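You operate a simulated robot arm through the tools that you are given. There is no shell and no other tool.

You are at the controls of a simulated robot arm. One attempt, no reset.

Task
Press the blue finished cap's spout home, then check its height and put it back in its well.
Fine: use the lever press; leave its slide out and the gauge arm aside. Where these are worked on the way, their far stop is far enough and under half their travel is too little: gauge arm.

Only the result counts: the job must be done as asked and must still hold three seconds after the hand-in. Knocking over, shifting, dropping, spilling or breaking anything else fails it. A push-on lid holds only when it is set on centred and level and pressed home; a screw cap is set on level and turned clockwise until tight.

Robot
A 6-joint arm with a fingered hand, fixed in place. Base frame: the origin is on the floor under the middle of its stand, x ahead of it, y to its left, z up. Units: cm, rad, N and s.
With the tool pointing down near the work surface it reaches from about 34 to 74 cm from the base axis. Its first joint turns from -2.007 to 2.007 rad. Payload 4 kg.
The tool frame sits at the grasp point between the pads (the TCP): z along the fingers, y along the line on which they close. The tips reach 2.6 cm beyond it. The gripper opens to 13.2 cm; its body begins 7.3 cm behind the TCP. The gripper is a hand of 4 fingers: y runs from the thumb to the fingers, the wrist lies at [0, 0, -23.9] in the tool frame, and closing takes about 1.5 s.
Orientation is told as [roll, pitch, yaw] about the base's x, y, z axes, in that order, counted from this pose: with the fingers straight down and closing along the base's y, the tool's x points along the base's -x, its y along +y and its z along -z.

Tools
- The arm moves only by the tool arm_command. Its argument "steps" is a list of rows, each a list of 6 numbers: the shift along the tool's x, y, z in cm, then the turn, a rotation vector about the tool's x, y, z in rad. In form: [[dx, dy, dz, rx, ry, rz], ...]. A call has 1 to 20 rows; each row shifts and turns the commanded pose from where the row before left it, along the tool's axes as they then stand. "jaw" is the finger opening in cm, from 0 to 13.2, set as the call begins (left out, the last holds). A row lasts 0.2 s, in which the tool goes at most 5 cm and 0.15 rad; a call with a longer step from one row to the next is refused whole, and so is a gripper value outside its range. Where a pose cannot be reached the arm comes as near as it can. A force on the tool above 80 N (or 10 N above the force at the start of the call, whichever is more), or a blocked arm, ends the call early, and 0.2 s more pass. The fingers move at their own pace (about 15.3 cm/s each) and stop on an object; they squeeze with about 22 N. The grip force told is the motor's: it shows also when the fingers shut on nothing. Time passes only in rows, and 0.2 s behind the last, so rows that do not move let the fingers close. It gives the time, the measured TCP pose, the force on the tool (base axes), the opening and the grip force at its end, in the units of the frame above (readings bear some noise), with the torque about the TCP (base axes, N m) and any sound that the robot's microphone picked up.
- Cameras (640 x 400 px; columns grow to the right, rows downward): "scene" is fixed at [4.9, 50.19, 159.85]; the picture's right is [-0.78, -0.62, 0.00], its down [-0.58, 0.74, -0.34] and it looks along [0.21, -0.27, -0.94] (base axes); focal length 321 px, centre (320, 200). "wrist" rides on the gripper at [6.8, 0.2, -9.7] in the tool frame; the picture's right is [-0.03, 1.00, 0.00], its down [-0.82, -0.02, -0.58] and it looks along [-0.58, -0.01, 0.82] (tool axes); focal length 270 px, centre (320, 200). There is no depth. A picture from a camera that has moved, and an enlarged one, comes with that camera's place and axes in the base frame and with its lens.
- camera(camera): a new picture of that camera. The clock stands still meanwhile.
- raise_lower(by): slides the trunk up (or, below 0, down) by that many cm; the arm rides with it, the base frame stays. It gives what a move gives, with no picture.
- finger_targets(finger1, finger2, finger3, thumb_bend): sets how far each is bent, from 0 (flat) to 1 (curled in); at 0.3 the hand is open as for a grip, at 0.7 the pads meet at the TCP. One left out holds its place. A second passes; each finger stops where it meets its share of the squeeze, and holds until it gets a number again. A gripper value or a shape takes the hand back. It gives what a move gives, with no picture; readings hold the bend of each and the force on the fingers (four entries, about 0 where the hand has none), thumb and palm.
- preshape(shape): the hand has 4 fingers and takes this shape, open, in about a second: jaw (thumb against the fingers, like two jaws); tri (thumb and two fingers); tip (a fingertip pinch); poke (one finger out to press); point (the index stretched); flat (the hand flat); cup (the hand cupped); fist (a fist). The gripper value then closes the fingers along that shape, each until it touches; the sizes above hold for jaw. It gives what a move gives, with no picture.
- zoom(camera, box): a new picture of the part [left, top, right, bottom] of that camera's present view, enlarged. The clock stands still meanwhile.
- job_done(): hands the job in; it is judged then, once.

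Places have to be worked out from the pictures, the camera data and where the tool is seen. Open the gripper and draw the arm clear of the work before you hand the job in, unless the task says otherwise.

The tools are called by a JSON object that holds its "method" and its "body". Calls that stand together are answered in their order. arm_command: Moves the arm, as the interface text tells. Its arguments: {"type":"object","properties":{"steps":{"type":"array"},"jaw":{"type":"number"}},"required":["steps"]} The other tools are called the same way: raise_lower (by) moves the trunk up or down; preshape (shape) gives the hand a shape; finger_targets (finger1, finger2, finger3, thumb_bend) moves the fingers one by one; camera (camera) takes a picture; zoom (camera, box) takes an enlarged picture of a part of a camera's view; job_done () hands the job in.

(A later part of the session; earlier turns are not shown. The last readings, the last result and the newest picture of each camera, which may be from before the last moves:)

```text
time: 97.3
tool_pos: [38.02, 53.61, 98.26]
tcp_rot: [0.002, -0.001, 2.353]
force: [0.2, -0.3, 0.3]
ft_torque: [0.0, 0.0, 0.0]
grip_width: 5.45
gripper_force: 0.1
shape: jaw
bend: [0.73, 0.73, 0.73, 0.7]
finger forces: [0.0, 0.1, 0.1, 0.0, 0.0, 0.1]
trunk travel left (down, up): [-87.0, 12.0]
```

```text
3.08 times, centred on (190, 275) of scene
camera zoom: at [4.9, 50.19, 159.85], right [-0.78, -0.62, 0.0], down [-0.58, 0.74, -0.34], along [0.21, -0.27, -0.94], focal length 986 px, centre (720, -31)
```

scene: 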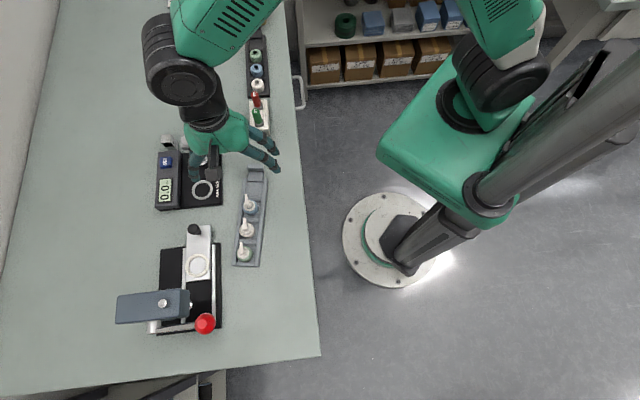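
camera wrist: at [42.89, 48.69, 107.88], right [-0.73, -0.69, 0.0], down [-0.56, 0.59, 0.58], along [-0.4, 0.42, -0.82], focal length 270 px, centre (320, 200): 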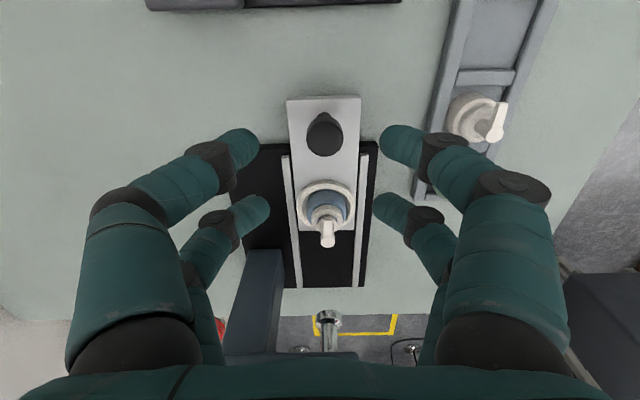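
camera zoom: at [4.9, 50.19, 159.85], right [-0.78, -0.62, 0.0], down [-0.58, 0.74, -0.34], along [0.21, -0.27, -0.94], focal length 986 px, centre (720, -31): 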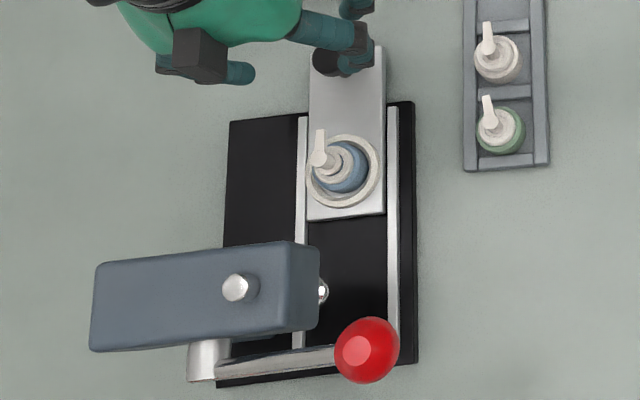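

The cap is upright in the nest. The knob (2.4 cm across) is about 0.33 to the right of the hand centre; I tilt the hand back 0.2 rad for head clearance, align, and come down partway.

{"method": "arm_command", "body": {"steps": [[0, 0, 0, 0, -0.1, 0], [0, 0, 0, 0, -0.1, 0], [0.225, 0.33, -0.046, 0, 0, 0], [0.265, 0, 1.307, 0, 0, 0], [0.265, 0, 1.307, 0, 0, 0], [0.265, 0, 1.307, 0, 0, 0], [0, 0, 0, 0, 0, 0], [0, 0, 0, 0, 0, 0]]}}

{"method": "zoom", "body": {"camera": "wrist", "box": [220, 60, 420, 260]}}

{"method": "zoom", "body": {"camera": "scene", "box": [150, 190, 250, 270]}}

```text
time: 99.2
tool_pos: [37.44, 54.06, 94.62]
tcp_rot: [0.003, -0.135, 2.335]
force: [-0.3, 0.7, -0.8]
ft_torque: [0.03, 0.01, -0.02]
grip_width: 5.49
gripper_force: 0.1
shape: jaw
bend: [0.73, 0.73, 0.73, 0.7]
finger forces: [0.0, 0.1, 0.0, 0.0, 0.1, 0.0]
out of reach, approached as far as the arm can: row 2, 6
trunk travel left (down, up): [-87.0, 12.0]
```

```text
2.00 times, centred on (320, 160) of wrist
camera zoom: at [43.03, 48.24, 103.23], right [-0.74, -0.67, 0.01], down [-0.49, 0.54, 0.68], along [-0.46, 0.5, -0.73], focal length 541 px, centre (320, 280)
```

zoom: 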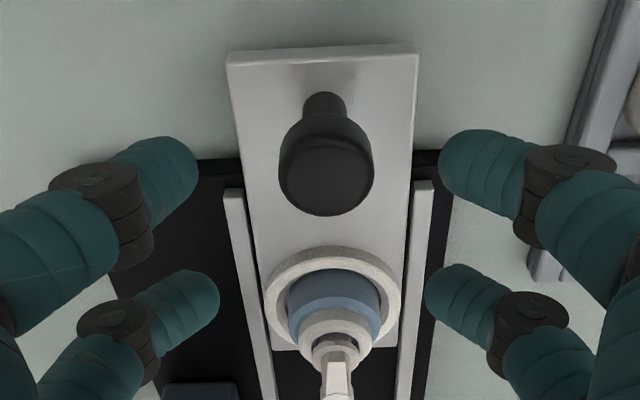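

```text
5.00 times, centred on (200, 230) of scene
camera zoom: at [4.9, 50.19, 159.85], right [-0.78, -0.62, 0.0], down [-0.58, 0.74, -0.34], along [0.21, -0.27, -0.94], focal length 1603 px, centre (920, 50)
```

zoom: 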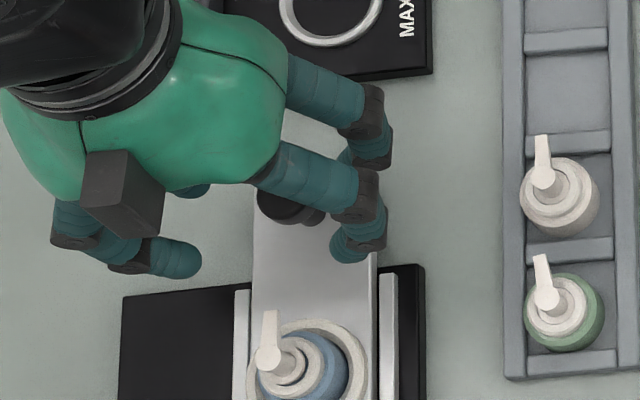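

Tilting hits an arm limit at about 0.135 rad, so I drop that idea: I'll push the knob from behind with closed fingers (hand level) and later pull with the open fingers hooked in front of it. I rise and level the hand first.

{"method": "arm_command", "body": {"steps": [[0, 0, -2.5, 0, 0, 0], [0, 0, -2.5, 0, 0, 0], [0, 0, -2.5, 0, 0, 0], [0, 0, 0, 0, 0.07, 0], [0, 0, 0, 0, 0.065, 0], [0, 0, 0, 0, 0, 0], [0, 0, 0, 0, 0, 0]]}}

```text
time: 100.8
tool_pos: [38.26, 53.35, 102.02]
tcp_rot: [0.002, -0.005, 2.344]
force: [-0.1, 0.2, -0.4]
ft_torque: [-0.03, -0.02, 0.01]
grip_width: 5.45
gripper_force: 0.0
shape: jaw
bend: [0.73, 0.73, 0.73, 0.7]
finger forces: [0.0, 0.0, 0.0, 0.0, 0.0, 0.0]
trunk travel left (down, up): [-87.0, 12.0]
```

Level again at z=102. I place the closed fingers behind the knob (about 4.9 cm back along the slide line) and go down to push height.

{"method": "arm_command", "body": {"steps": [[0, 0, 0, 0, 0.005, -0.009], [2.19, 0.125, 0, 0, 0, 0], [2.19, 0.125, 0, 0, 0, 0], [0, 0, 2, 0, 0, 0], [0, 0, 2, 0, 0, 0], [0, 0, 2, 0, 0, 0], [0, 0, 0, 0, 0, 0], [0, 0, 0, 0, 0, 0], [0, 0, 0, 0, 0, 0]], "jaw": 0}}

{"method": "camera", "body": {"camera": "wrist"}}

{"method": "zoom", "body": {"camera": "scene", "box": [130, 150, 250, 270]}}

```text
time: 102.8
tool_pos: [41.0, 49.92, 95.97]
tcp_rot: [0.001, -0.002, 2.354]
force: [0.4, 0.3, -0.2]
ft_torque: [0.01, -0.01, 0.01]
grip_width: 0.0
gripper_force: 21.4
shape: jaw
bend: [0.63, 0.64, 0.64, 0.7]
finger forces: [0.0, 0.0, 0.1, 0.1, 0.1, 0.0]
trunk travel left (down, up): [-87.0, 12.0]
```

```text
taken
camera wrist: at [45.84, 45.14, 105.63], right [-0.73, -0.69, 0.0], down [-0.56, 0.59, 0.58], along [-0.4, 0.42, -0.82], focal length 270 px, centre (320, 200)
```

wrist: 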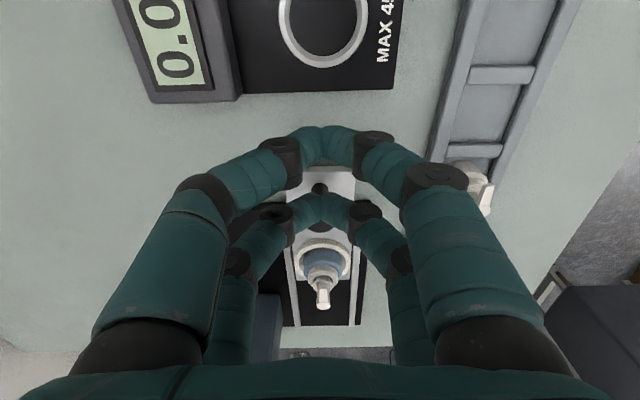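

```text
3.33 times, centred on (190, 210) of scene
camera zoom: at [4.9, 50.19, 159.85], right [-0.78, -0.62, 0.0], down [-0.58, 0.74, -0.34], along [0.21, -0.27, -0.94], focal length 1069 px, centre (753, 167)
```

zoom: 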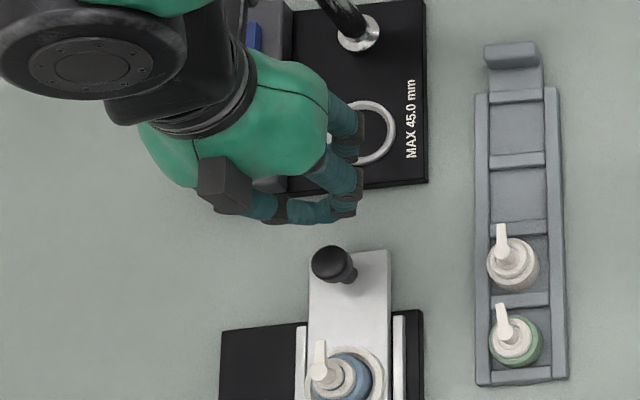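

The closed fingers line up with the knob. I descend to z≈92 and push forward gently to make contact.

{"method": "arm_command", "body": {"steps": [[0, 0, 1.5, 0, 0, 0], [0, 0, 1.5, 0, 0, 0], [0, 0, 1, 0, 0, 0], [-0.4, 0, 0, 0, 0, 0], [-0.4, 0, 0, 0, 0, 0], [-0.4, 0, 0, 0, 0, 0], [-0.4, 0, 0, 0, 0, 0], [0, 0, 0, 0, 0, 0]]}}

{"method": "camera", "body": {"camera": "wrist"}}

{"method": "zoom", "body": {"camera": "scene", "box": [130, 170, 250, 290]}}

```text
time: 104.5
tool_pos: [39.84, 51.11, 91.97]
tcp_rot: [0.004, -0.003, 2.352]
force: [0.5, -1.2, -0.1]
ft_torque: [-0.02, 0.01, -0.02]
grip_width: 0.0
gripper_force: 22.0
shape: jaw
bend: [0.63, 0.64, 0.64, 0.7]
finger forces: [0.0, 0.1, 0.0, 0.0, 0.0, 0.1]
trunk travel left (down, up): [-87.0, 12.0]
```

```text
taken
camera wrist: at [44.72, 46.3, 101.63], right [-0.73, -0.69, 0.0], down [-0.56, 0.59, 0.58], along [-0.4, 0.42, -0.82], focal length 270 px, centre (320, 200)
```

wrist: 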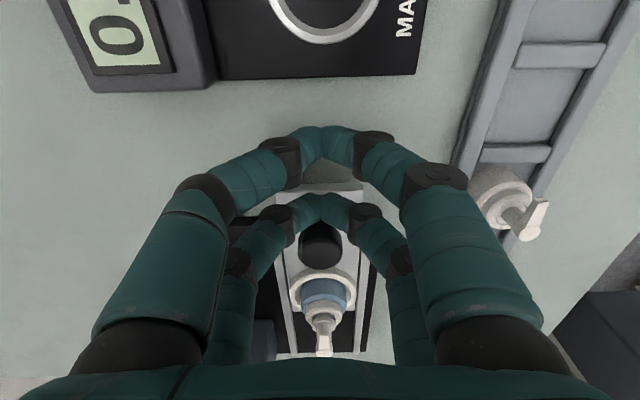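

```text
3.33 times, centred on (190, 230) of scene
camera zoom: at [4.9, 50.19, 159.85], right [-0.78, -0.62, 0.0], down [-0.58, 0.74, -0.34], along [0.21, -0.27, -0.94], focal length 1069 px, centre (753, 100)
```

zoom: 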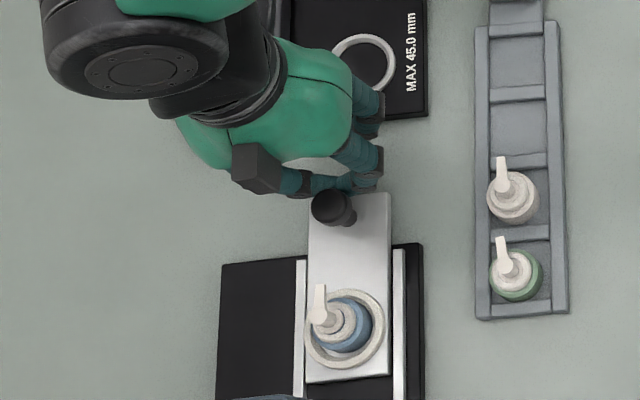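

The front fingertips are right behind the knob. I push the slide 4 cm forward and check.

{"method": "arm_command", "body": {"steps": [[-0.3, 0, 0, 0, 0, 0], [-0.4, 0, 0, 0, 0, 0], [-0.4, 0, 0, 0, 0, 0], [-0.4, 0, 0, 0, 0, 0], [-0.4, 0, 0, 0, 0, 0], [-0.4, 0, 0, 0, 0, 0], [-0.4, 0, 0, 0, 0, 0], [-0.4, 0, 0, 0, 0, 0], [-0.4, 0, 0, 0, 0, 0], [-0.4, 0, 0, 0, 0, 0], [0, 0, 0, 0, 0, 0]]}}

{"method": "camera", "body": {"camera": "wrist"}}

{"method": "zoom", "body": {"camera": "scene", "box": [110, 210, 270, 340]}}

```text
time: 107.0
tool_pos: [37.07, 53.97, 91.95]
tcp_rot: [0.001, -0.001, 2.352]
force: [0.7, -0.8, -0.4]
ft_torque: [-0.02, 0.02, 0.03]
grip_width: 0.03
gripper_force: 21.3
shape: jaw
bend: [0.63, 0.64, 0.64, 0.7]
finger forces: [0.0, 0.0, 0.0, 0.0, 0.0, 0.1]
trunk travel left (down, up): [-87.0, 12.0]
```

```text
taken
camera wrist: at [41.96, 49.1, 101.64], right [-0.73, -0.69, 0.0], down [-0.56, 0.59, 0.58], along [-0.4, 0.42, -0.82], focal length 270 px, centre (320, 200)
```

wrist: 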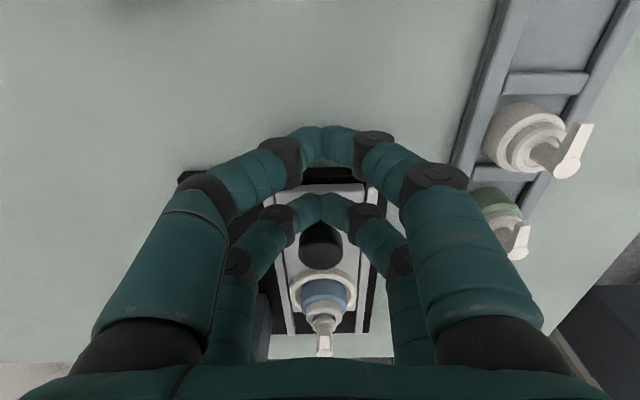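

```text
3.08 times, centred on (190, 275) of scene
camera zoom: at [4.9, 50.19, 159.85], right [-0.78, -0.62, 0.0], down [-0.58, 0.74, -0.34], along [0.21, -0.27, -0.94], focal length 986 px, centre (720, -31)
```

zoom: 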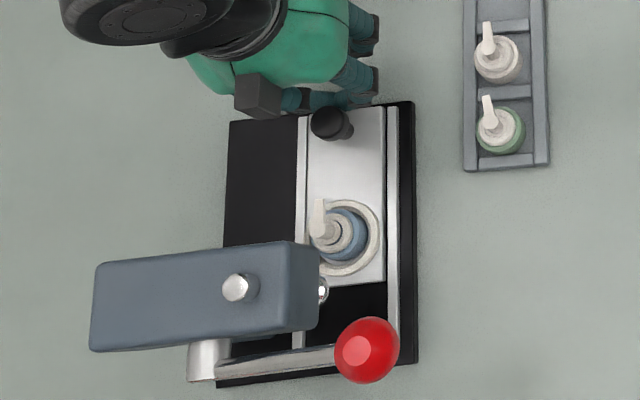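

The slide moves freely with the cap riding upright. I continue pushing towards the ram, more slowly near the end.

{"method": "arm_command", "body": {"steps": [[-0.3, 0, 0, 0, 0, 0], [-0.3, 0, 0, 0, 0, 0], [-0.3, 0, 0, 0, 0, 0], [-0.3, 0, 0, 0, 0, 0], [-0.3, 0, 0, 0, 0, 0], [-0.3, 0, 0, 0, 0, 0], [-0.3, 0, 0, 0, 0, 0], [-0.3, 0, 0, 0, 0, 0], [-0.2, 0, 0, 0, 0, 0], [0, 0, 0, 0, 0, 0]]}}

{"method": "camera", "body": {"camera": "wrist"}}

{"method": "zoom", "body": {"camera": "scene", "box": [110, 210, 270, 340]}}

```text
time: 109.2
tool_pos: [35.31, 55.83, 92.01]
tcp_rot: [0.001, 0.002, 2.352]
force: [-0.4, -0.1, -0.1]
ft_torque: [0.01, 0.0, 0.03]
grip_width: 0.0
gripper_force: 22.2
shape: jaw
bend: [0.63, 0.64, 0.64, 0.7]
finger forces: [0.0, 0.0, 0.0, 0.0, 0.1, 0.0]
trunk travel left (down, up): [-87.0, 12.0]
```

```text
taken
camera wrist: at [40.16, 50.95, 101.65], right [-0.73, -0.69, 0.0], down [-0.56, 0.59, 0.58], along [-0.4, 0.42, -0.82], focal length 270 px, centre (320, 200)
```

wrist: 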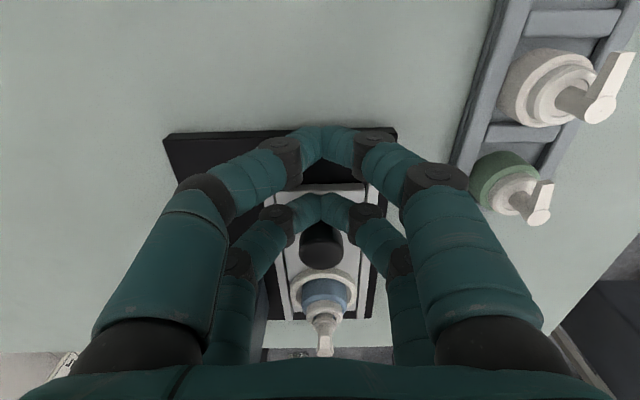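

```text
3.08 times, centred on (190, 275) of scene
camera zoom: at [4.9, 50.19, 159.85], right [-0.78, -0.62, 0.0], down [-0.58, 0.74, -0.34], along [0.21, -0.27, -0.94], focal length 986 px, centre (720, -31)
```

zoom: 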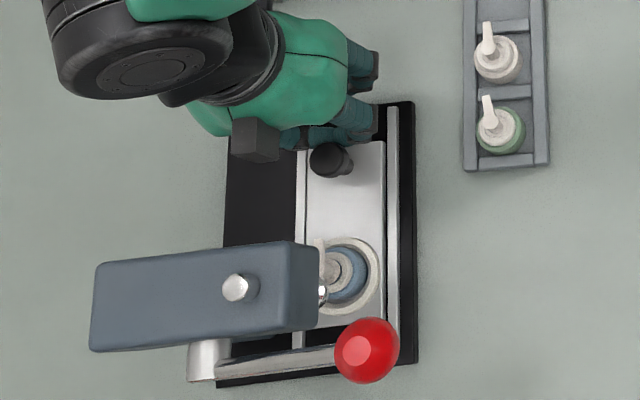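

About 1.5 cm remains. I push on in small steps until the slide meets its stop.

{"method": "arm_command", "body": {"steps": [[-0.2, 0, 0, 0, 0, 0], [-0.2, 0, 0, 0, 0, 0], [-0.2, 0, 0, 0, 0, 0], [-0.2, 0, 0, 0, 0, 0], [-0.2, 0, 0, 0, 0, 0], [-0.2, 0, 0, 0, 0, 0], [-0.15, 0, 0, 0, 0, 0], [0, 0, 0, 0, 0, 0]]}}

{"method": "arm_command", "body": {"steps": [[-0.15, 0, 0, 0, 0, 0], [-0.15, 0, 0, 0, 0, 0], [0, 0, 0, 0, 0, 0]]}}

{"method": "zoom", "body": {"camera": "scene", "box": [110, 210, 270, 340]}}

```text
time: 111.0
tool_pos: [34.41, 56.71, 92.05]
tcp_rot: [0.003, 0.001, 2.353]
force: [0.8, 0.0, 0.0]
ft_torque: [-0.03, -0.06, 0.02]
grip_width: 0.02
gripper_force: 21.6
shape: jaw
bend: [0.63, 0.64, 0.64, 0.7]
finger forces: [0.0, 0.0, 0.0, 0.0, 0.0, 0.0]
trunk travel left (down, up): [-87.0, 12.0]
```

```text
time: 111.8
tool_pos: [34.35, 56.94, 92.01]
tcp_rot: [0.003, -0.001, 2.353]
force: [6.7, -5.4, -0.1]
ft_torque: [-0.09, -0.1, -0.02]
grip_width: 0.01
gripper_force: 21.4
shape: jaw
bend: [0.63, 0.64, 0.64, 0.7]
finger forces: [0.1, 0.1, 0.0, 0.1, 0.0, 0.0]
trunk travel left (down, up): [-87.0, 12.0]
```

```text
3.08 times, centred on (190, 275) of scene
camera zoom: at [4.9, 50.19, 159.85], right [-0.78, -0.62, 0.0], down [-0.58, 0.74, -0.34], along [0.21, -0.27, -0.94], focal length 986 px, centre (720, -31)
```

zoom: 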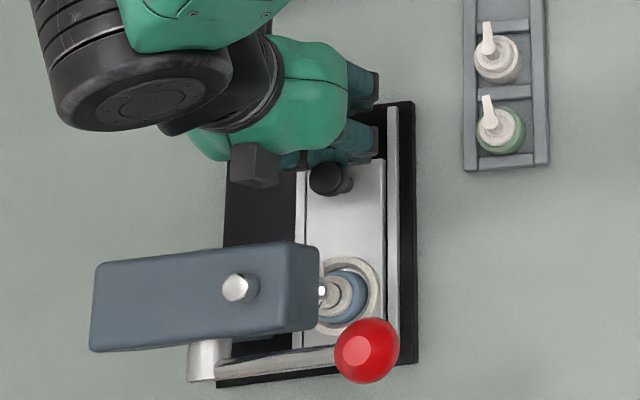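

The slide met its stop (about 8.6 N) with the ring directly under the ram axis. I back off and rise clear, then turn the hand to yaw ≈0.785 for the lever.

{"method": "arm_command", "body": {"steps": [[0.3, 0, 0, 0, 0, 0], [0.6, 0, 0, 0, 0, 0], [0.6, 0, 0, 0, 0, 0], [0, 0, -2, 0, 0, 0], [0, 0, -3, 0, 0, 0], [0, 0, -4, 0, 0, 0], [0, 0, -4, 0, 0, 0], [0, 0, -4, 0, 0, 0], [0, 0, 0, 0, 0, 0]]}}

{"method": "zoom", "body": {"camera": "wrist", "box": [200, 60, 440, 260]}}

{"method": "zoom", "body": {"camera": "scene", "box": [110, 210, 270, 340]}}

```text
time: 113.8
tool_pos: [35.21, 55.88, 109.07]
tcp_rot: [0.001, 0.001, 2.353]
force: [-0.8, -0.6, -0.3]
ft_torque: [-0.01, 0.0, -0.02]
grip_width: 0.02
gripper_force: 21.7
shape: jaw
bend: [0.63, 0.64, 0.64, 0.7]
finger forces: [0.1, 0.1, 0.1, 0.2, 0.1, 0.1]
trunk travel left (down, up): [-87.0, 12.0]
```

```text
2.00 times, centred on (320, 160) of wrist
camera zoom: at [40.1, 51.08, 118.77], right [-0.73, -0.69, 0.0], down [-0.56, 0.59, 0.58], along [-0.4, 0.42, -0.82], focal length 541 px, centre (320, 280)
```

zoom: 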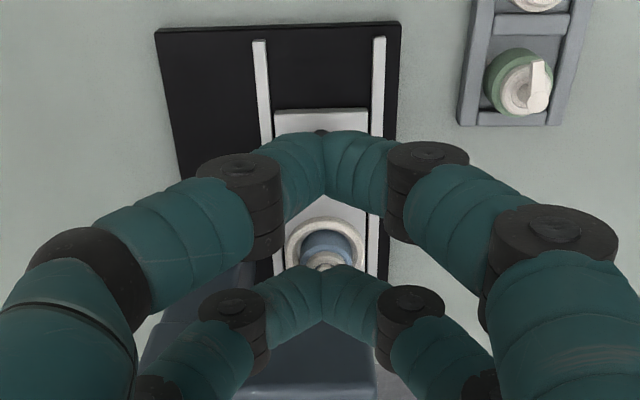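

```text
3.08 times, centred on (190, 275) of scene
camera zoom: at [4.9, 50.19, 159.85], right [-0.78, -0.62, 0.0], down [-0.58, 0.74, -0.34], along [0.21, -0.27, -0.94], focal length 986 px, centre (720, -31)
```

zoom: 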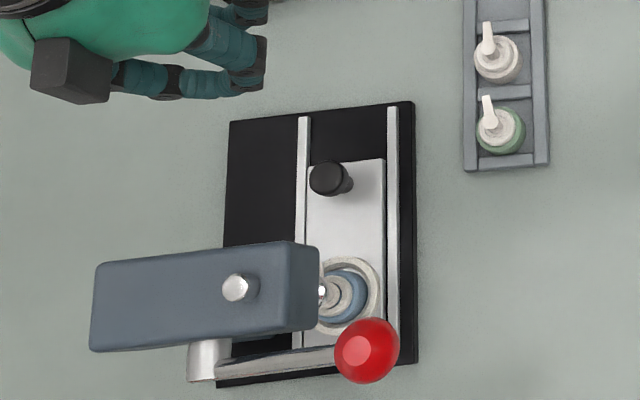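

The cap sits under the ram. I open the hand, turn to yaw 0.785 and move above the lever ball to locate it.

{"method": "arm_command", "body": {"steps": [[0, 0, -1, 0, 0, 0.1425], [0, 0, 0, 0, 0, 0.1425], [0, 0, 0, 0, 0, 0.1425], [0, 0, 0, 0, 0, 0.1425], [0, 0, 0, 0, 0, 0.1425], [0, 0, 0, 0, 0, 0.1425], [0, 0, 0, 0, 0, 0.1425], [0, 0, 0, 0, 0, 0.1425], [0, 0, 0, 0, 0, 0.1425], [0, 0, 0, 0, 0, 0.1425], [0, 0, 0, 0, 0, 0.1425], [1.43, 2.59, 0, 0, 0, 0], [1.43, 2.59, 0, 0, 0, 0], [1.43, 2.59, 0, 0, 0, 0], [1.43, 2.59, 0, 0, 0, 0], [1.43, 2.59, 0, 0, 0, 0], [0, 0, 0, 0, 0, 0], [0, 0, 0, 0, 0, 0]], "jaw": 7}}

{"method": "camera", "body": {"camera": "wrist"}}

{"method": "camera", "body": {"camera": "scene"}}

```text
time: 117.5
tool_pos: [21.14, 60.04, 110.09]
tcp_rot: [0.003, 0.004, 0.786]
force: [-0.6, 0.2, -0.1]
ft_torque: [0.01, 0.02, 0.01]
grip_width: 6.96
gripper_force: 0.1
shape: jaw
bend: [0.72, 0.72, 0.72, 0.7]
finger forces: [0.0, 0.1, 0.1, 0.0, 0.0, 0.0]
trunk travel left (down, up): [-87.0, 12.0]
```

```text
taken
camera wrist: at [16.3, 55.43, 119.75], right [-0.69, 0.72, 0.0], down [0.59, 0.56, 0.58], along [0.42, 0.4, -0.82], focal length 270 px, centre (320, 200)
```

wrist: 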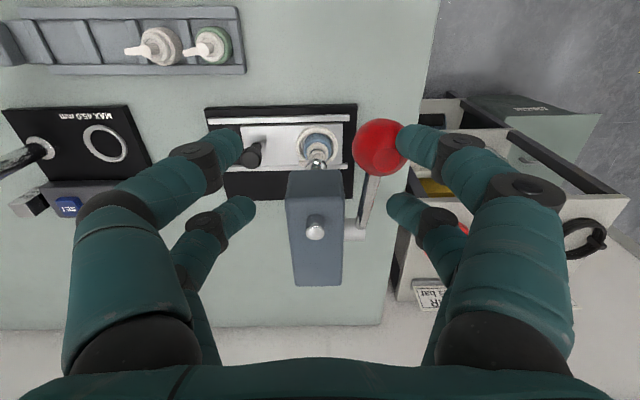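

```text
taken
```

scene: 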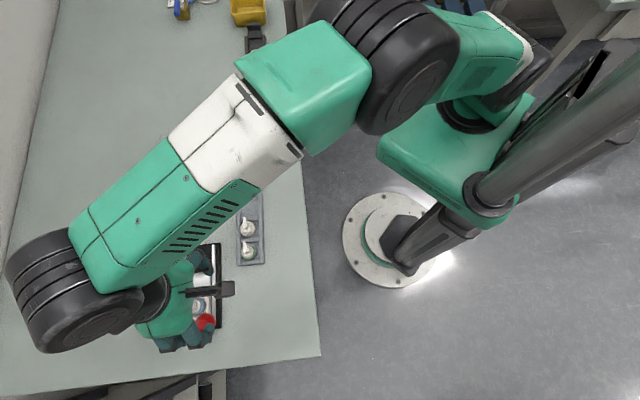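

The press is seen well from the robot side. Triangulating scene and wrist, the lever ball is centred near (18.6, 62.4, 105.3), diameter about 3.1 cm. I zoom for the lever and cap details.

{"method": "zoom", "body": {"camera": "wrist", "box": [270, 90, 430, 290]}}

{"method": "zoom", "body": {"camera": "wrist", "box": [270, 110, 350, 180]}}

```text
2.00 times, centred on (350, 190) of wrist
camera zoom: at [16.3, 55.43, 119.75], right [-0.69, 0.72, 0.0], down [0.59, 0.56, 0.58], along [0.42, 0.4, -0.82], focal length 541 px, centre (260, 220)
```

zoom: 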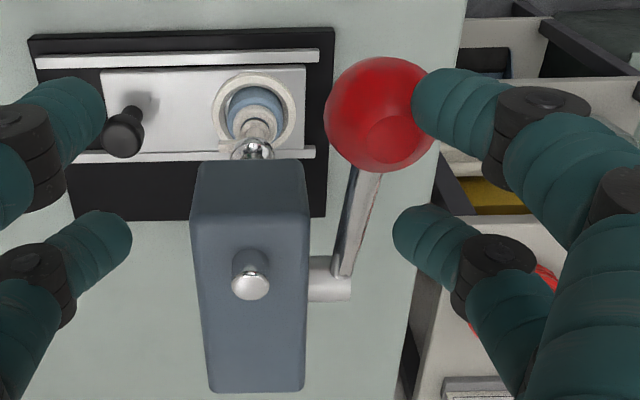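

```text
5.71 times, centred on (310, 145) of wrist
camera zoom: at [16.3, 55.43, 119.75], right [-0.69, 0.72, 0.0], down [0.59, 0.56, 0.58], along [0.42, 0.4, -0.82], focal length 1544 px, centre (377, 514)
```

zoom: 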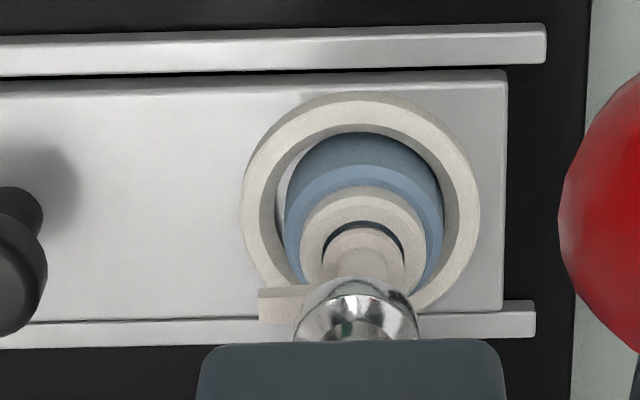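

The ram is squarely above the spout. I'll press the ball down with closed fingertips from above: first rise a little, close the hand, and move over the ball.

{"method": "arm_command", "body": {"steps": [[0, 0, -1.5, 0, 0, 0], [0, 0, 0, 0, 0, 0], [0, 0, 0, 0, 0, 0], [0, 0, 0, 0, 0, 0], [0, 0, 0, 0, 0, 0], [0, 0, 0, 0, 0, 0], [0.06, 1.73, 0, 0, 0, 0], [0.06, 1.73, 0, 0, 0, 0], [0, 0, 0, 0, 0, 0], [0, 0, 0, 0, 0, 0]], "jaw": 0}}

{"method": "camera", "body": {"camera": "wrist"}}

{"method": "zoom", "body": {"camera": "scene", "box": [130, 270, 250, 360]}}

```text
time: 119.8
tool_pos: [18.5, 62.4, 111.51]
tcp_rot: [0.001, 0.0, 0.786]
force: [0.2, -0.8, 0.2]
ft_torque: [0.0, 0.01, 0.04]
grip_width: 0.01
gripper_force: 21.5
shape: jaw
bend: [0.63, 0.64, 0.64, 0.7]
finger forces: [0.0, 0.0, 0.0, 0.0, 0.0, 0.0]
trunk travel left (down, up): [-87.0, 12.0]
```

```text
taken
camera wrist: at [13.69, 57.82, 121.23], right [-0.69, 0.72, 0.0], down [0.59, 0.56, 0.58], along [0.42, 0.4, -0.82], focal length 270 px, centre (320, 200)
```

wrist: 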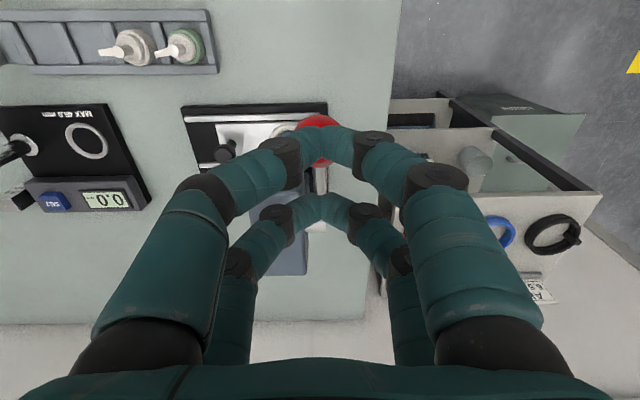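

```text
4.44 times, centred on (190, 315) of scene
camera zoom: at [4.9, 50.19, 159.85], right [-0.78, -0.62, 0.0], down [-0.58, 0.74, -0.34], along [0.21, -0.27, -0.94], focal length 1425 px, centre (898, -311)
```

zoom: 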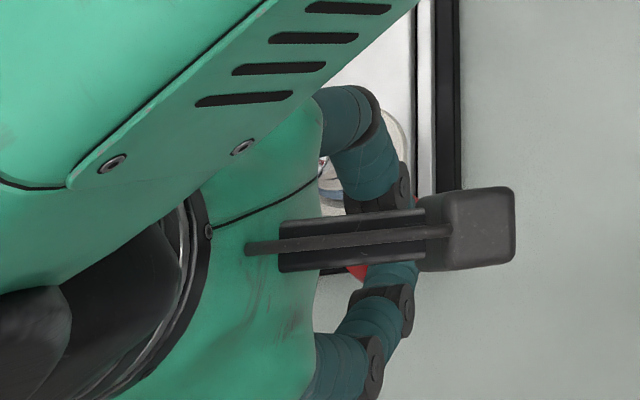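

The closed fingertips are right above the ball. I lower until contact, expected around z≈108.5.

{"method": "arm_command", "body": {"steps": [[0, 0, 1, 0, 0, 0], [0, 0, 1, 0, 0, 0], [0, 0, 0.4, 0, 0, 0], [0, 0, 0.3, 0, 0, 0], [0, 0, 0.3, 0, 0, 0], [0, 0, 0, 0, 0, 0]]}}

{"method": "arm_command", "body": {"steps": [[0, 0, 0.3, 0, 0, 0], [0, 0, 0.3, 0, 0, 0], [0, 0, 0, 0, 0, 0]]}}

{"method": "camera", "body": {"camera": "wrist"}}

```text
time: 121.2
tool_pos: [18.17, 62.34, 108.61]
tcp_rot: [0.001, 0.002, 0.787]
force: [-9.2, -7.0, 4.5]
ft_torque: [-0.21, 0.3, 0.04]
grip_width: 0.0
gripper_force: 21.8
shape: jaw
bend: [0.63, 0.64, 0.64, 0.7]
finger forces: [0.0, 0.1, 0.1, 0.0, 0.1, 0.1]
trunk travel left (down, up): [-87.0, 12.0]
```

```text
time: 122.0
tool_pos: [18.05, 62.19, 108.22]
tcp_rot: [-0.001, 0.001, 0.787]
force: [-18.5, -14.5, 9.1]
ft_torque: [-0.48, 0.57, 0.03]
grip_width: 0.02
gripper_force: 22.2
shape: jaw
bend: [0.64, 0.64, 0.64, 0.7]
finger forces: [0.0, 0.0, 0.0, 0.0, 0.1, 0.0]
trunk travel left (down, up): [-87.0, 12.0]
```

```text
taken
camera wrist: at [13.35, 57.5, 117.8], right [-0.69, 0.72, 0.0], down [0.59, 0.56, 0.58], along [0.42, 0.4, -0.82], focal length 270 px, centre (320, 200)
```

wrist: 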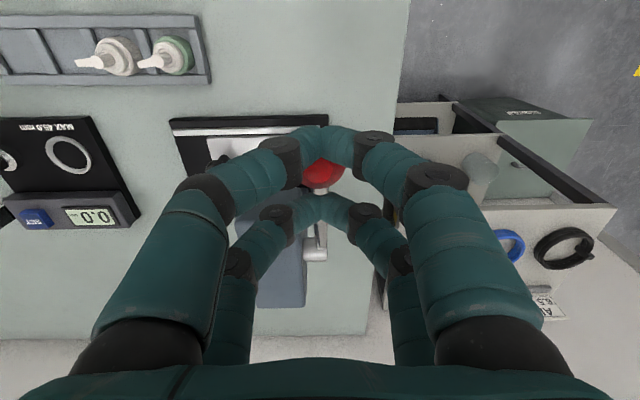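

The contact force is mostly sideways (towards the robot), so the ball isn't being caught squarely. I look closely before pressing further.

{"method": "zoom", "body": {"camera": "wrist", "box": [260, 100, 380, 230]}}

{"method": "zoom", "body": {"camera": "scene", "box": [170, 290, 230, 340]}}

```text
3.08 times, centred on (320, 165) of wrist
camera zoom: at [13.35, 57.5, 117.8], right [-0.69, 0.72, 0.0], down [0.59, 0.56, 0.58], along [0.42, 0.4, -0.82], focal length 832 px, centre (320, 308)
```

zoom: 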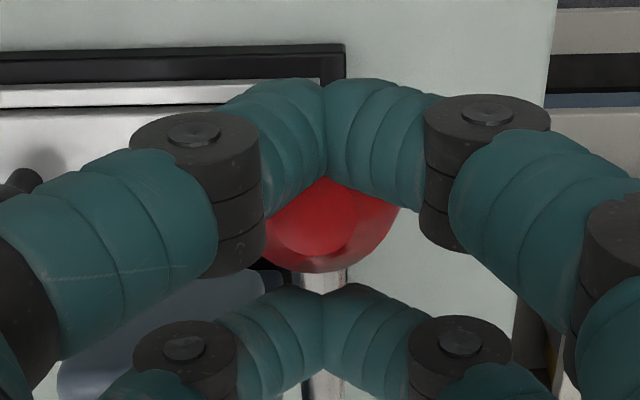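

```text
8.00 times, centred on (200, 315) of scene
camera zoom: at [4.9, 50.19, 159.85], right [-0.78, -0.62, 0.0], down [-0.58, 0.74, -0.34], along [0.21, -0.27, -0.94], focal length 2565 px, centre (1280, -720)
```

zoom: 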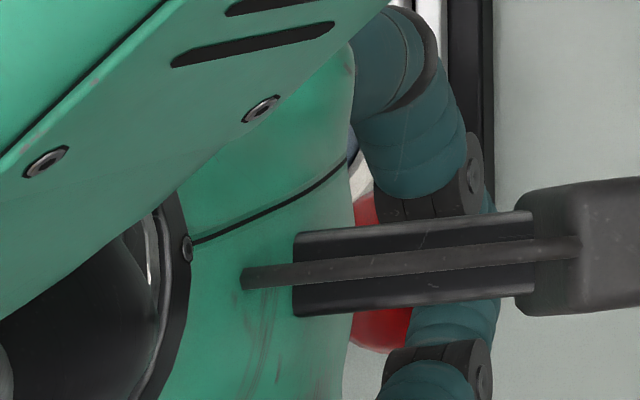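

I zoom in further on the ball between the finger pairs.

{"method": "zoom", "body": {"camera": "wrist", "box": [296, 140, 352, 200]}}

```text
6.67 times, centred on (324, 170) of wrist
camera zoom: at [13.35, 57.5, 117.8], right [-0.69, 0.72, 0.0], down [0.59, 0.56, 0.58], along [0.42, 0.4, -0.82], focal length 1802 px, centre (293, 400)
```

zoom: 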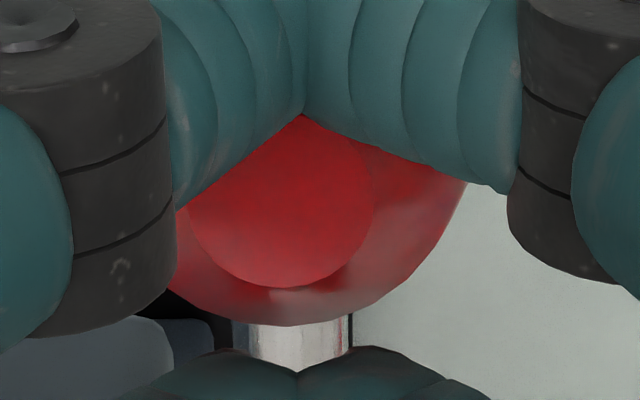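

The ball has already moved down about 1 cm; as it swings on its arc it pushes outward, which explains the sideways force. I follow the arc: shift outward 0.45 and keep lowering.

{"method": "arm_command", "body": {"steps": [[0.25, 0, 0, 0, 0, 0], [0.2, 0, 0, 0, 0, 0], [0, 0, 0, 0, 0, 0]]}}

{"method": "arm_command", "body": {"steps": [[0.07, 0, 0.3, 0, 0, 0], [0.06, 0, 0.3, 0, 0, 0], [0.05, 0, 0.3, 0, 0, 0], [0, 0, 0, 0, 0, 0]]}}

{"method": "zoom", "body": {"camera": "wrist", "box": [240, 80, 400, 240]}}

```text
time: 122.8
tool_pos: [18.11, 62.07, 108.01]
tcp_rot: [0.001, -0.001, 0.785]
force: [-8.7, -2.0, 4.5]
ft_torque: [-0.1, 0.3, -0.07]
grip_width: 0.0
gripper_force: 22.0
shape: jaw
bend: [0.63, 0.64, 0.64, 0.7]
finger forces: [0.0, 0.0, 0.0, 0.1, 0.0, 0.1]
trunk travel left (down, up): [-87.0, 12.0]
```

```text
time: 123.8
tool_pos: [17.91, 61.87, 107.15]
tcp_rot: [0.0, 0.002, 0.786]
force: [-8.4, -3.7, 3.0]
ft_torque: [-0.14, 0.25, 0.02]
grip_width: 0.0
gripper_force: 21.5
shape: jaw
bend: [0.63, 0.64, 0.64, 0.7]
finger forces: [0.0, 0.0, 0.0, 0.1, 0.0, 0.0]
trunk travel left (down, up): [-87.0, 12.0]
```

```text
2.50 times, centred on (320, 160) of wrist
camera zoom: at [13.1, 57.22, 116.75], right [-0.69, 0.72, 0.0], down [0.59, 0.56, 0.58], along [0.42, 0.4, -0.82], focal length 676 px, centre (320, 300)
```

zoom: 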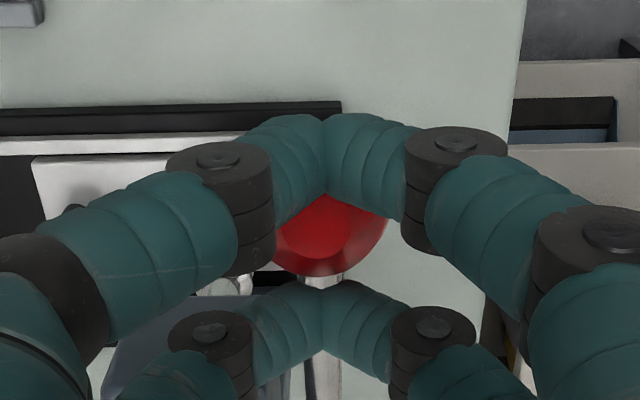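

The lever swings down easily as I follow it. I continue down another 1.2 cm.

{"method": "arm_command", "body": {"steps": [[0.08, -0.05, 0.3, 0, 0, 0], [0.05, -0.05, 0.3, 0, 0, 0], [0.03, 0, 0.3, 0, 0, 0], [0.02, 0, 0.3, 0, 0, 0], [0, 0, 0, 0, 0, 0]]}}

{"method": "zoom", "body": {"camera": "wrist", "box": [240, 80, 400, 240]}}

```text
time: 125.0
tool_pos: [17.74, 61.65, 105.89]
tcp_rot: [0.001, 0.002, 0.788]
force: [-13.5, -6.7, 4.0]
ft_torque: [-0.2, 0.44, 0.0]
grip_width: 0.0
gripper_force: 21.6
shape: jaw
bend: [0.63, 0.64, 0.64, 0.7]
finger forces: [0.0, 0.0, 0.1, 0.0, 0.0, 0.1]
trunk travel left (down, up): [-87.0, 12.0]
```

```text
2.50 times, centred on (320, 160) of wrist
camera zoom: at [12.97, 56.98, 115.58], right [-0.69, 0.72, 0.0], down [0.59, 0.56, 0.58], along [0.42, 0.4, -0.82], focal length 676 px, centre (320, 300)
```

zoom: 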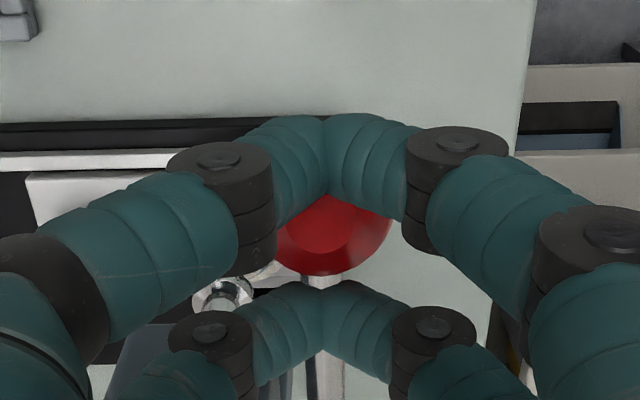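

The arc leans outward more than I assumed; I add outward shift and continue down, watching for the ram to meet the spout.

{"method": "arm_command", "body": {"steps": [[0.2, 0, 0.25, 0, 0, 0], [0.1, 0, 0.25, 0, 0, 0], [0.06, 0, 0.25, 0, 0, 0], [0.05, 0, 0.25, 0, 0, 0], [0, 0, 0, 0, 0, 0]]}}

{"method": "zoom", "body": {"camera": "wrist", "box": [200, 80, 400, 240]}}

```text
time: 126.2
tool_pos: [17.78, 61.42, 104.91]
tcp_rot: [0.002, 0.001, 0.784]
force: [0.4, 1.4, 2.6]
ft_torque: [0.05, -0.01, -0.03]
grip_width: 0.0
gripper_force: 22.0
shape: jaw
bend: [0.63, 0.64, 0.64, 0.7]
finger forces: [0.0, 0.1, 0.0, 0.1, 0.0, 0.0]
trunk travel left (down, up): [-87.0, 12.0]
```

```text
2.50 times, centred on (300, 160) of wrist
camera zoom: at [12.93, 56.8, 114.5], right [-0.69, 0.72, 0.0], down [0.59, 0.56, 0.58], along [0.42, 0.4, -0.82], focal length 676 px, centre (370, 300)
```

zoom: 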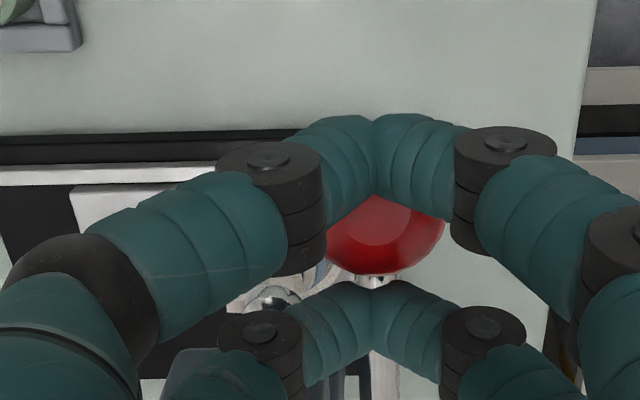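

Balanced now with only 2.6 N vertical. I continue down.

{"method": "arm_command", "body": {"steps": [[0.05, 0, 0.3, 0, 0, 0], [0.05, 0, 0.3, 0, 0, 0], [0.04, 0, 0.3, 0, 0, 0], [0.03, 0, 0.3, 0, 0, 0], [0, 0, 0, 0, 0, 0]]}}

{"method": "zoom", "body": {"camera": "wrist", "box": [200, 80, 400, 240]}}

```text
time: 127.3
tool_pos: [17.71, 61.41, 103.6]
tcp_rot: [0.003, 0.002, 0.785]
force: [4.9, 5.4, 3.6]
ft_torque: [0.21, -0.18, -0.05]
grip_width: 0.02
gripper_force: 21.9
shape: jaw
bend: [0.63, 0.64, 0.64, 0.7]
finger forces: [0.1, 0.0, 0.0, 0.1, 0.1, 0.0]
trunk travel left (down, up): [-87.0, 12.0]
```

```text
2.50 times, centred on (300, 160) of wrist
camera zoom: at [12.85, 56.74, 113.29], right [-0.69, 0.72, 0.0], down [0.59, 0.56, 0.58], along [0.42, 0.4, -0.82], focal length 676 px, centre (370, 300)
```

zoom: 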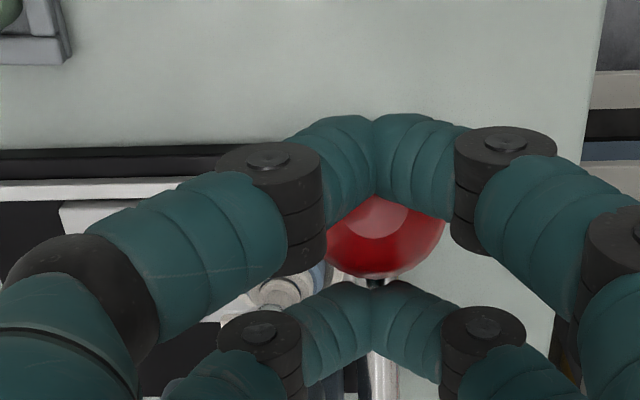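

The ball is near the horizontal point of its arc. I continue down with slight inward shift.

{"method": "arm_command", "body": {"steps": [[-0.05, 0, 0.3, 0, 0, 0], [-0.03, 0, 0.3, 0, 0, 0], [-0.04, 0, 0.3, 0, 0, 0], [0, 0, 0, 0, 0, 0]]}}

{"method": "arm_command", "body": {"steps": [[-0.05, 0, 0.25, 0, 0, 0], [-0.05, 0, 0.25, 0, 0, 0], [0, 0, 0, 0, 0, 0]]}}

{"method": "zoom", "body": {"camera": "wrist", "box": [200, 80, 400, 240]}}

```text
time: 128.3
tool_pos: [17.73, 61.48, 102.81]
tcp_rot: [0.0, 0.003, 0.784]
force: [2.9, 2.3, 2.4]
ft_torque: [0.14, -0.09, 0.0]
grip_width: 0.0
gripper_force: 22.1
shape: jaw
bend: [0.63, 0.64, 0.64, 0.7]
finger forces: [0.1, 0.0, 0.0, 0.0, 0.0, 0.1]
trunk travel left (down, up): [-87.0, 12.0]
```

```text
time: 129.2
tool_pos: [17.77, 61.5, 102.18]
tcp_rot: [0.002, 0.003, 0.786]
force: [0.9, 2.1, 3.6]
ft_torque: [0.05, -0.05, -0.05]
grip_width: 0.01
gripper_force: 22.3
shape: jaw
bend: [0.63, 0.64, 0.64, 0.7]
finger forces: [0.0, 0.0, 0.0, 0.0, 0.0, 0.1]
trunk travel left (down, up): [-87.0, 12.0]
```

```text
2.50 times, centred on (300, 160) of wrist
camera zoom: at [12.94, 56.86, 111.91], right [-0.69, 0.72, 0.0], down [0.59, 0.56, 0.58], along [0.42, 0.4, -0.82], focal length 676 px, centre (370, 300)
```

zoom: 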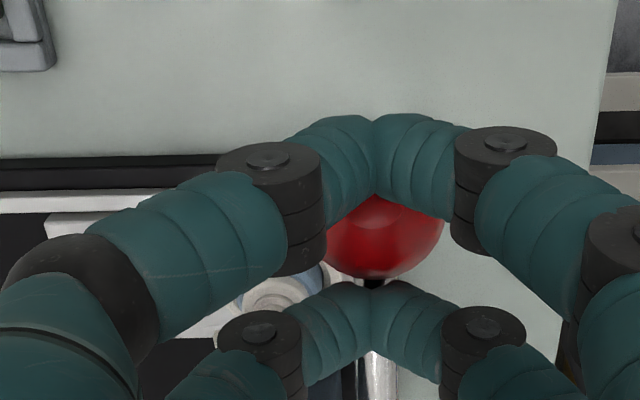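

Still only about 3–4 N. I keep lowering with a little more inward shift.

{"method": "arm_command", "body": {"steps": [[-0.03, 0, 0.25, 0, 0, 0], [-0.04, 0, 0.25, 0, 0, 0], [-0.04, 0, 0.25, 0, 0, 0], [-0.05, 0, 0.25, 0, 0, 0], [0, 0, 0, 0, 0, 0]]}}

{"method": "arm_command", "body": {"steps": [[-0.05, 0, 0.25, 0, 0, 0], [-0.06, 0, 0.25, 0, 0, 0], [-0.06, 0, 0.25, 0, 0, 0], [0, 0, 0, 0, 0, 0]]}}

{"method": "camera", "body": {"camera": "wrist"}}

```text
time: 130.3
tool_pos: [17.88, 61.57, 101.34]
tcp_rot: [0.001, 0.002, 0.785]
force: [2.1, 4.0, 4.3]
ft_torque: [0.13, -0.06, -0.03]
grip_width: 0.0
gripper_force: 21.4
shape: jaw
bend: [0.63, 0.64, 0.64, 0.7]
finger forces: [0.0, 0.0, 0.0, 0.0, 0.0, 0.1]
trunk travel left (down, up): [-87.0, 12.0]
```

```text
time: 131.3
tool_pos: [17.98, 61.64, 100.57]
tcp_rot: [0.003, 0.0, 0.785]
force: [2.6, 5.4, 12.6]
ft_torque: [0.36, -0.16, 0.01]
grip_width: 0.0
gripper_force: 22.1
shape: jaw
bend: [0.63, 0.65, 0.64, 0.7]
finger forces: [0.0, 0.0, 0.0, 0.0, 0.0, 0.0]
trunk travel left (down, up): [-87.0, 12.0]
```

```text
taken
camera wrist: at [13.16, 57.05, 110.28], right [-0.69, 0.72, 0.0], down [0.59, 0.56, 0.58], along [0.42, 0.4, -0.82], focal length 270 px, centre (320, 200)
```

wrist: 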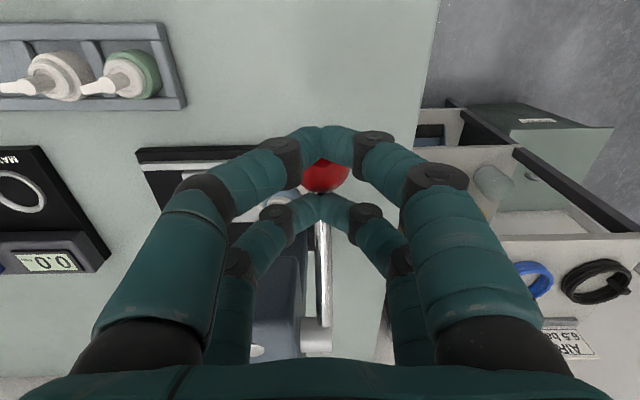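

Vertical force is rising (12.6 N): the ram has met the spout. I press on in small steps, watching force and sound.

{"method": "arm_command", "body": {"steps": [[-0.05, 0, 0.2, 0, 0, 0], [-0.05, 0, 0.2, 0, 0, 0], [0, 0, 0, 0, 0, 0]]}}

{"method": "arm_command", "body": {"steps": [[-0.05, 0, 0.2, 0, 0, 0], [-0.05, 0, 0.2, 0, 0, 0], [0, 0, 0, 0, 0, 0]]}}

```text
time: 132.2
tool_pos: [17.92, 61.64, 100.48]
tcp_rot: [0.006, -0.004, 0.785]
force: [0.5, 4.4, 32.2]
ft_torque: [0.54, -0.42, 0.13]
grip_width: 0.0
gripper_force: 22.0
shape: jaw
bend: [0.63, 0.67, 0.65, 0.7]
finger forces: [0.0, 0.1, 0.0, 0.0, 0.0, 0.0]
trunk travel left (down, up): [-87.0, 12.0]
```

```text
time: 132.9
tool_pos: [17.99, 61.78, 100.37]
tcp_rot: [0.006, -0.005, 0.786]
force: [-2.5, -1.4, 42.7]
ft_torque: [0.57, -0.46, 0.18]
grip_width: 0.01
gripper_force: 21.9
shape: jaw
bend: [0.63, 0.69, 0.67, 0.7]
finger forces: [0.1, 50.1, 42.2, 0.0, 0.0, 0.1]
trunk travel left (down, up): [-87.0, 12.0]
```

Force has climbed to 43 N and two fingers are starting to bend, so something is now firm. I look at the ram and cap before pressing more.

{"method": "zoom", "body": {"camera": "wrist", "box": [180, 130, 360, 360]}}

{"method": "zoom", "body": {"camera": "scene", "box": [110, 240, 270, 370]}}

```text
1.74 times, centred on (270, 245) of wrist
camera zoom: at [13.16, 56.99, 110.02], right [-0.69, 0.72, 0.01], down [0.59, 0.56, 0.58], along [0.42, 0.41, -0.81], focal length 470 px, centre (407, 122)
```

zoom: 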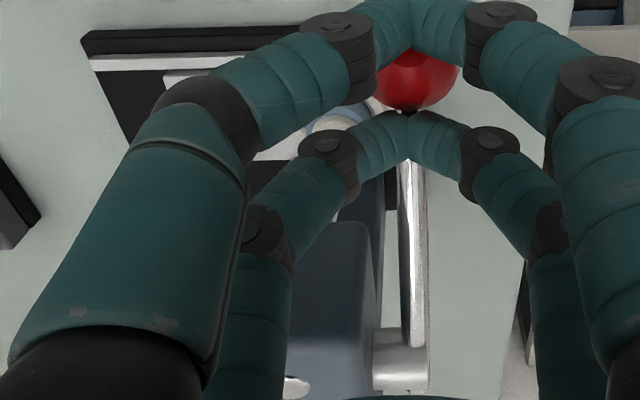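

```text
3.08 times, centred on (190, 305) of scene
camera zoom: at [4.9, 50.19, 159.85], right [-0.78, -0.62, 0.0], down [-0.58, 0.74, -0.34], along [0.21, -0.27, -0.94], focal length 986 px, centre (720, -123)
```

zoom: 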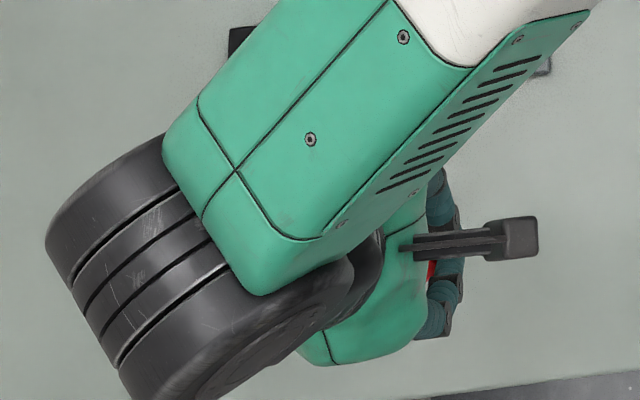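

I can't see the ram from here. I press a bit harder, staying under the 80 N limit, to see whether anything gives.

{"method": "arm_command", "body": {"steps": [[-0.03, 0, 0.15, 0, 0, 0], [-0.03, 0, 0.15, 0, 0, 0], [0, 0, 0, 0, 0, 0]]}}

{"method": "arm_command", "body": {"steps": [[0, 0, 0.15, 0, 0, 0], [0, 0, 0.15, 0, 0, 0], [0, 0, 0, 0, 0, 0]]}}

```text
time: 133.8
tool_pos: [18.06, 61.77, 100.41]
tcp_rot: [0.01, -0.01, 0.787]
force: [-6.7, -5.5, 52.9]
ft_torque: [0.59, -0.57, 0.25]
grip_width: 0.01
gripper_force: 21.8
shape: jaw
bend: [0.63, 0.7, 0.69, 0.7]
finger forces: [0.0, 55.0, 47.5, 0.0, 0.0, 0.0]
trunk travel left (down, up): [-87.0, 12.0]
```

```text
time: 134.6
tool_pos: [18.0, 61.76, 100.37]
tcp_rot: [0.012, -0.017, 0.784]
force: [-6.6, -6.6, 60.8]
ft_torque: [0.7, -0.66, 0.2]
grip_width: 0.0
gripper_force: 22.3
shape: jaw
bend: [0.63, 0.71, 0.7, 0.7]
finger forces: [0.0, 57.9, 52.7, 0.0, 0.1, 0.1]
trunk travel left (down, up): [-87.0, 12.0]
```

Now it's solid: force rises to 61 N with no further movement, so the ram has bottomed on the spout. I release the load by rising and see whether the lever comes back by itself.

{"method": "arm_command", "body": {"steps": [[0.05, 0, -0.5, 0, 0, 0], [0.05, 0, -0.5, 0, 0, 0], [0, 0, -0.5, 0, 0, 0], [0, 0, -0.5, 0, 0, 0], [0, 0, -0.5, 0, 0, 0], [0, 0, 0, 0, 0, 0]]}}

{"method": "camera", "body": {"camera": "wrist"}}

```text
time: 135.9
tool_pos: [18.15, 61.76, 101.62]
tcp_rot: [0.001, 0.003, 0.786]
force: [-1.3, -0.9, 2.5]
ft_torque: [0.0, -0.01, 0.0]
grip_width: 0.0
gripper_force: 22.3
shape: jaw
bend: [0.63, 0.67, 0.66, 0.7]
finger forces: [0.1, 0.0, 0.1, 0.1, 0.1, 0.0]
trunk travel left (down, up): [-87.0, 12.0]
```

```text
taken
camera wrist: at [13.23, 57.16, 111.22], right [-0.69, 0.72, 0.0], down [0.59, 0.56, 0.58], along [0.42, 0.4, -0.82], focal length 270 px, centre (320, 200)
```

wrist: 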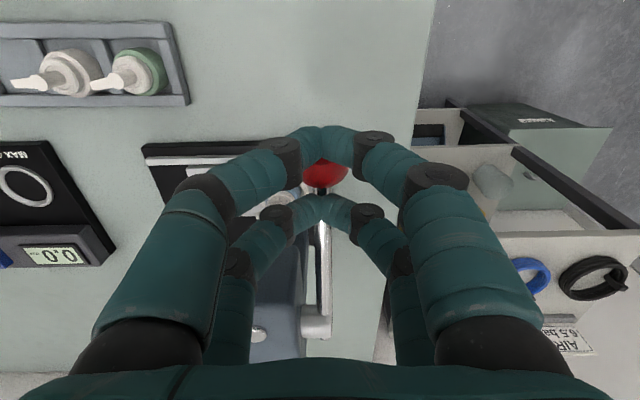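

The ball follows the hand up with about 2.5 N, so the lever is sprung. I rise along the reverse arc and let it return fully.

{"method": "arm_command", "body": {"steps": [[0.12, 0, -0.7, 0, 0, 0], [0.1, 0, -0.7, 0, 0, 0], [0, 0, -0.8, 0, 0, 0], [-0.08, 0, -0.8, 0, 0, 0], [-0.15, 0, -0.8, 0, 0, 0], [-0.25, 0, -0.8, 0, 0, 0], [-0.3, 0, -0.8, 0, 0, 0], [-0.3, 0, -0.8, 0, 0, 0], [-0.2, 0, -0.8, 0, 0, 0], [0, 0, -1.5, 0, 0, 0], [0, 0, 0, 0, 0, 0]]}}

{"method": "camera", "body": {"camera": "wrist"}}

```text
time: 138.3
tool_pos: [18.88, 62.64, 110.08]
tcp_rot: [0.002, 0.002, 0.787]
force: [-1.3, 0.1, 0.1]
ft_torque: [0.02, 0.0, 0.01]
grip_width: 0.0
gripper_force: 22.3
shape: jaw
bend: [0.63, 0.67, 0.66, 0.7]
finger forces: [0.0, 0.0, 0.0, 0.0, 0.0, 0.1]
trunk travel left (down, up): [-87.0, 12.0]
```

```text
taken
camera wrist: at [14.02, 57.98, 119.78], right [-0.69, 0.72, 0.0], down [0.59, 0.56, 0.58], along [0.42, 0.4, -0.82], focal length 270 px, centre (320, 200)
```

wrist: 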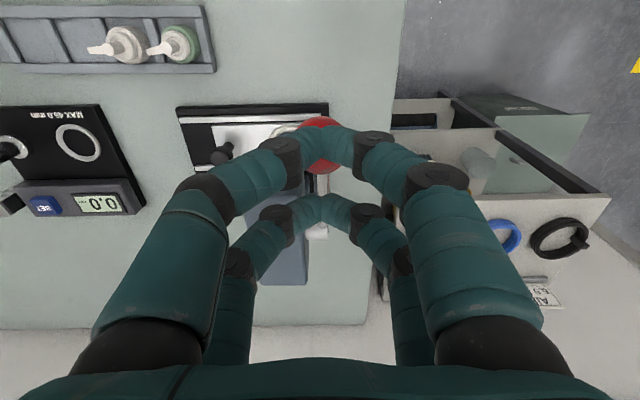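

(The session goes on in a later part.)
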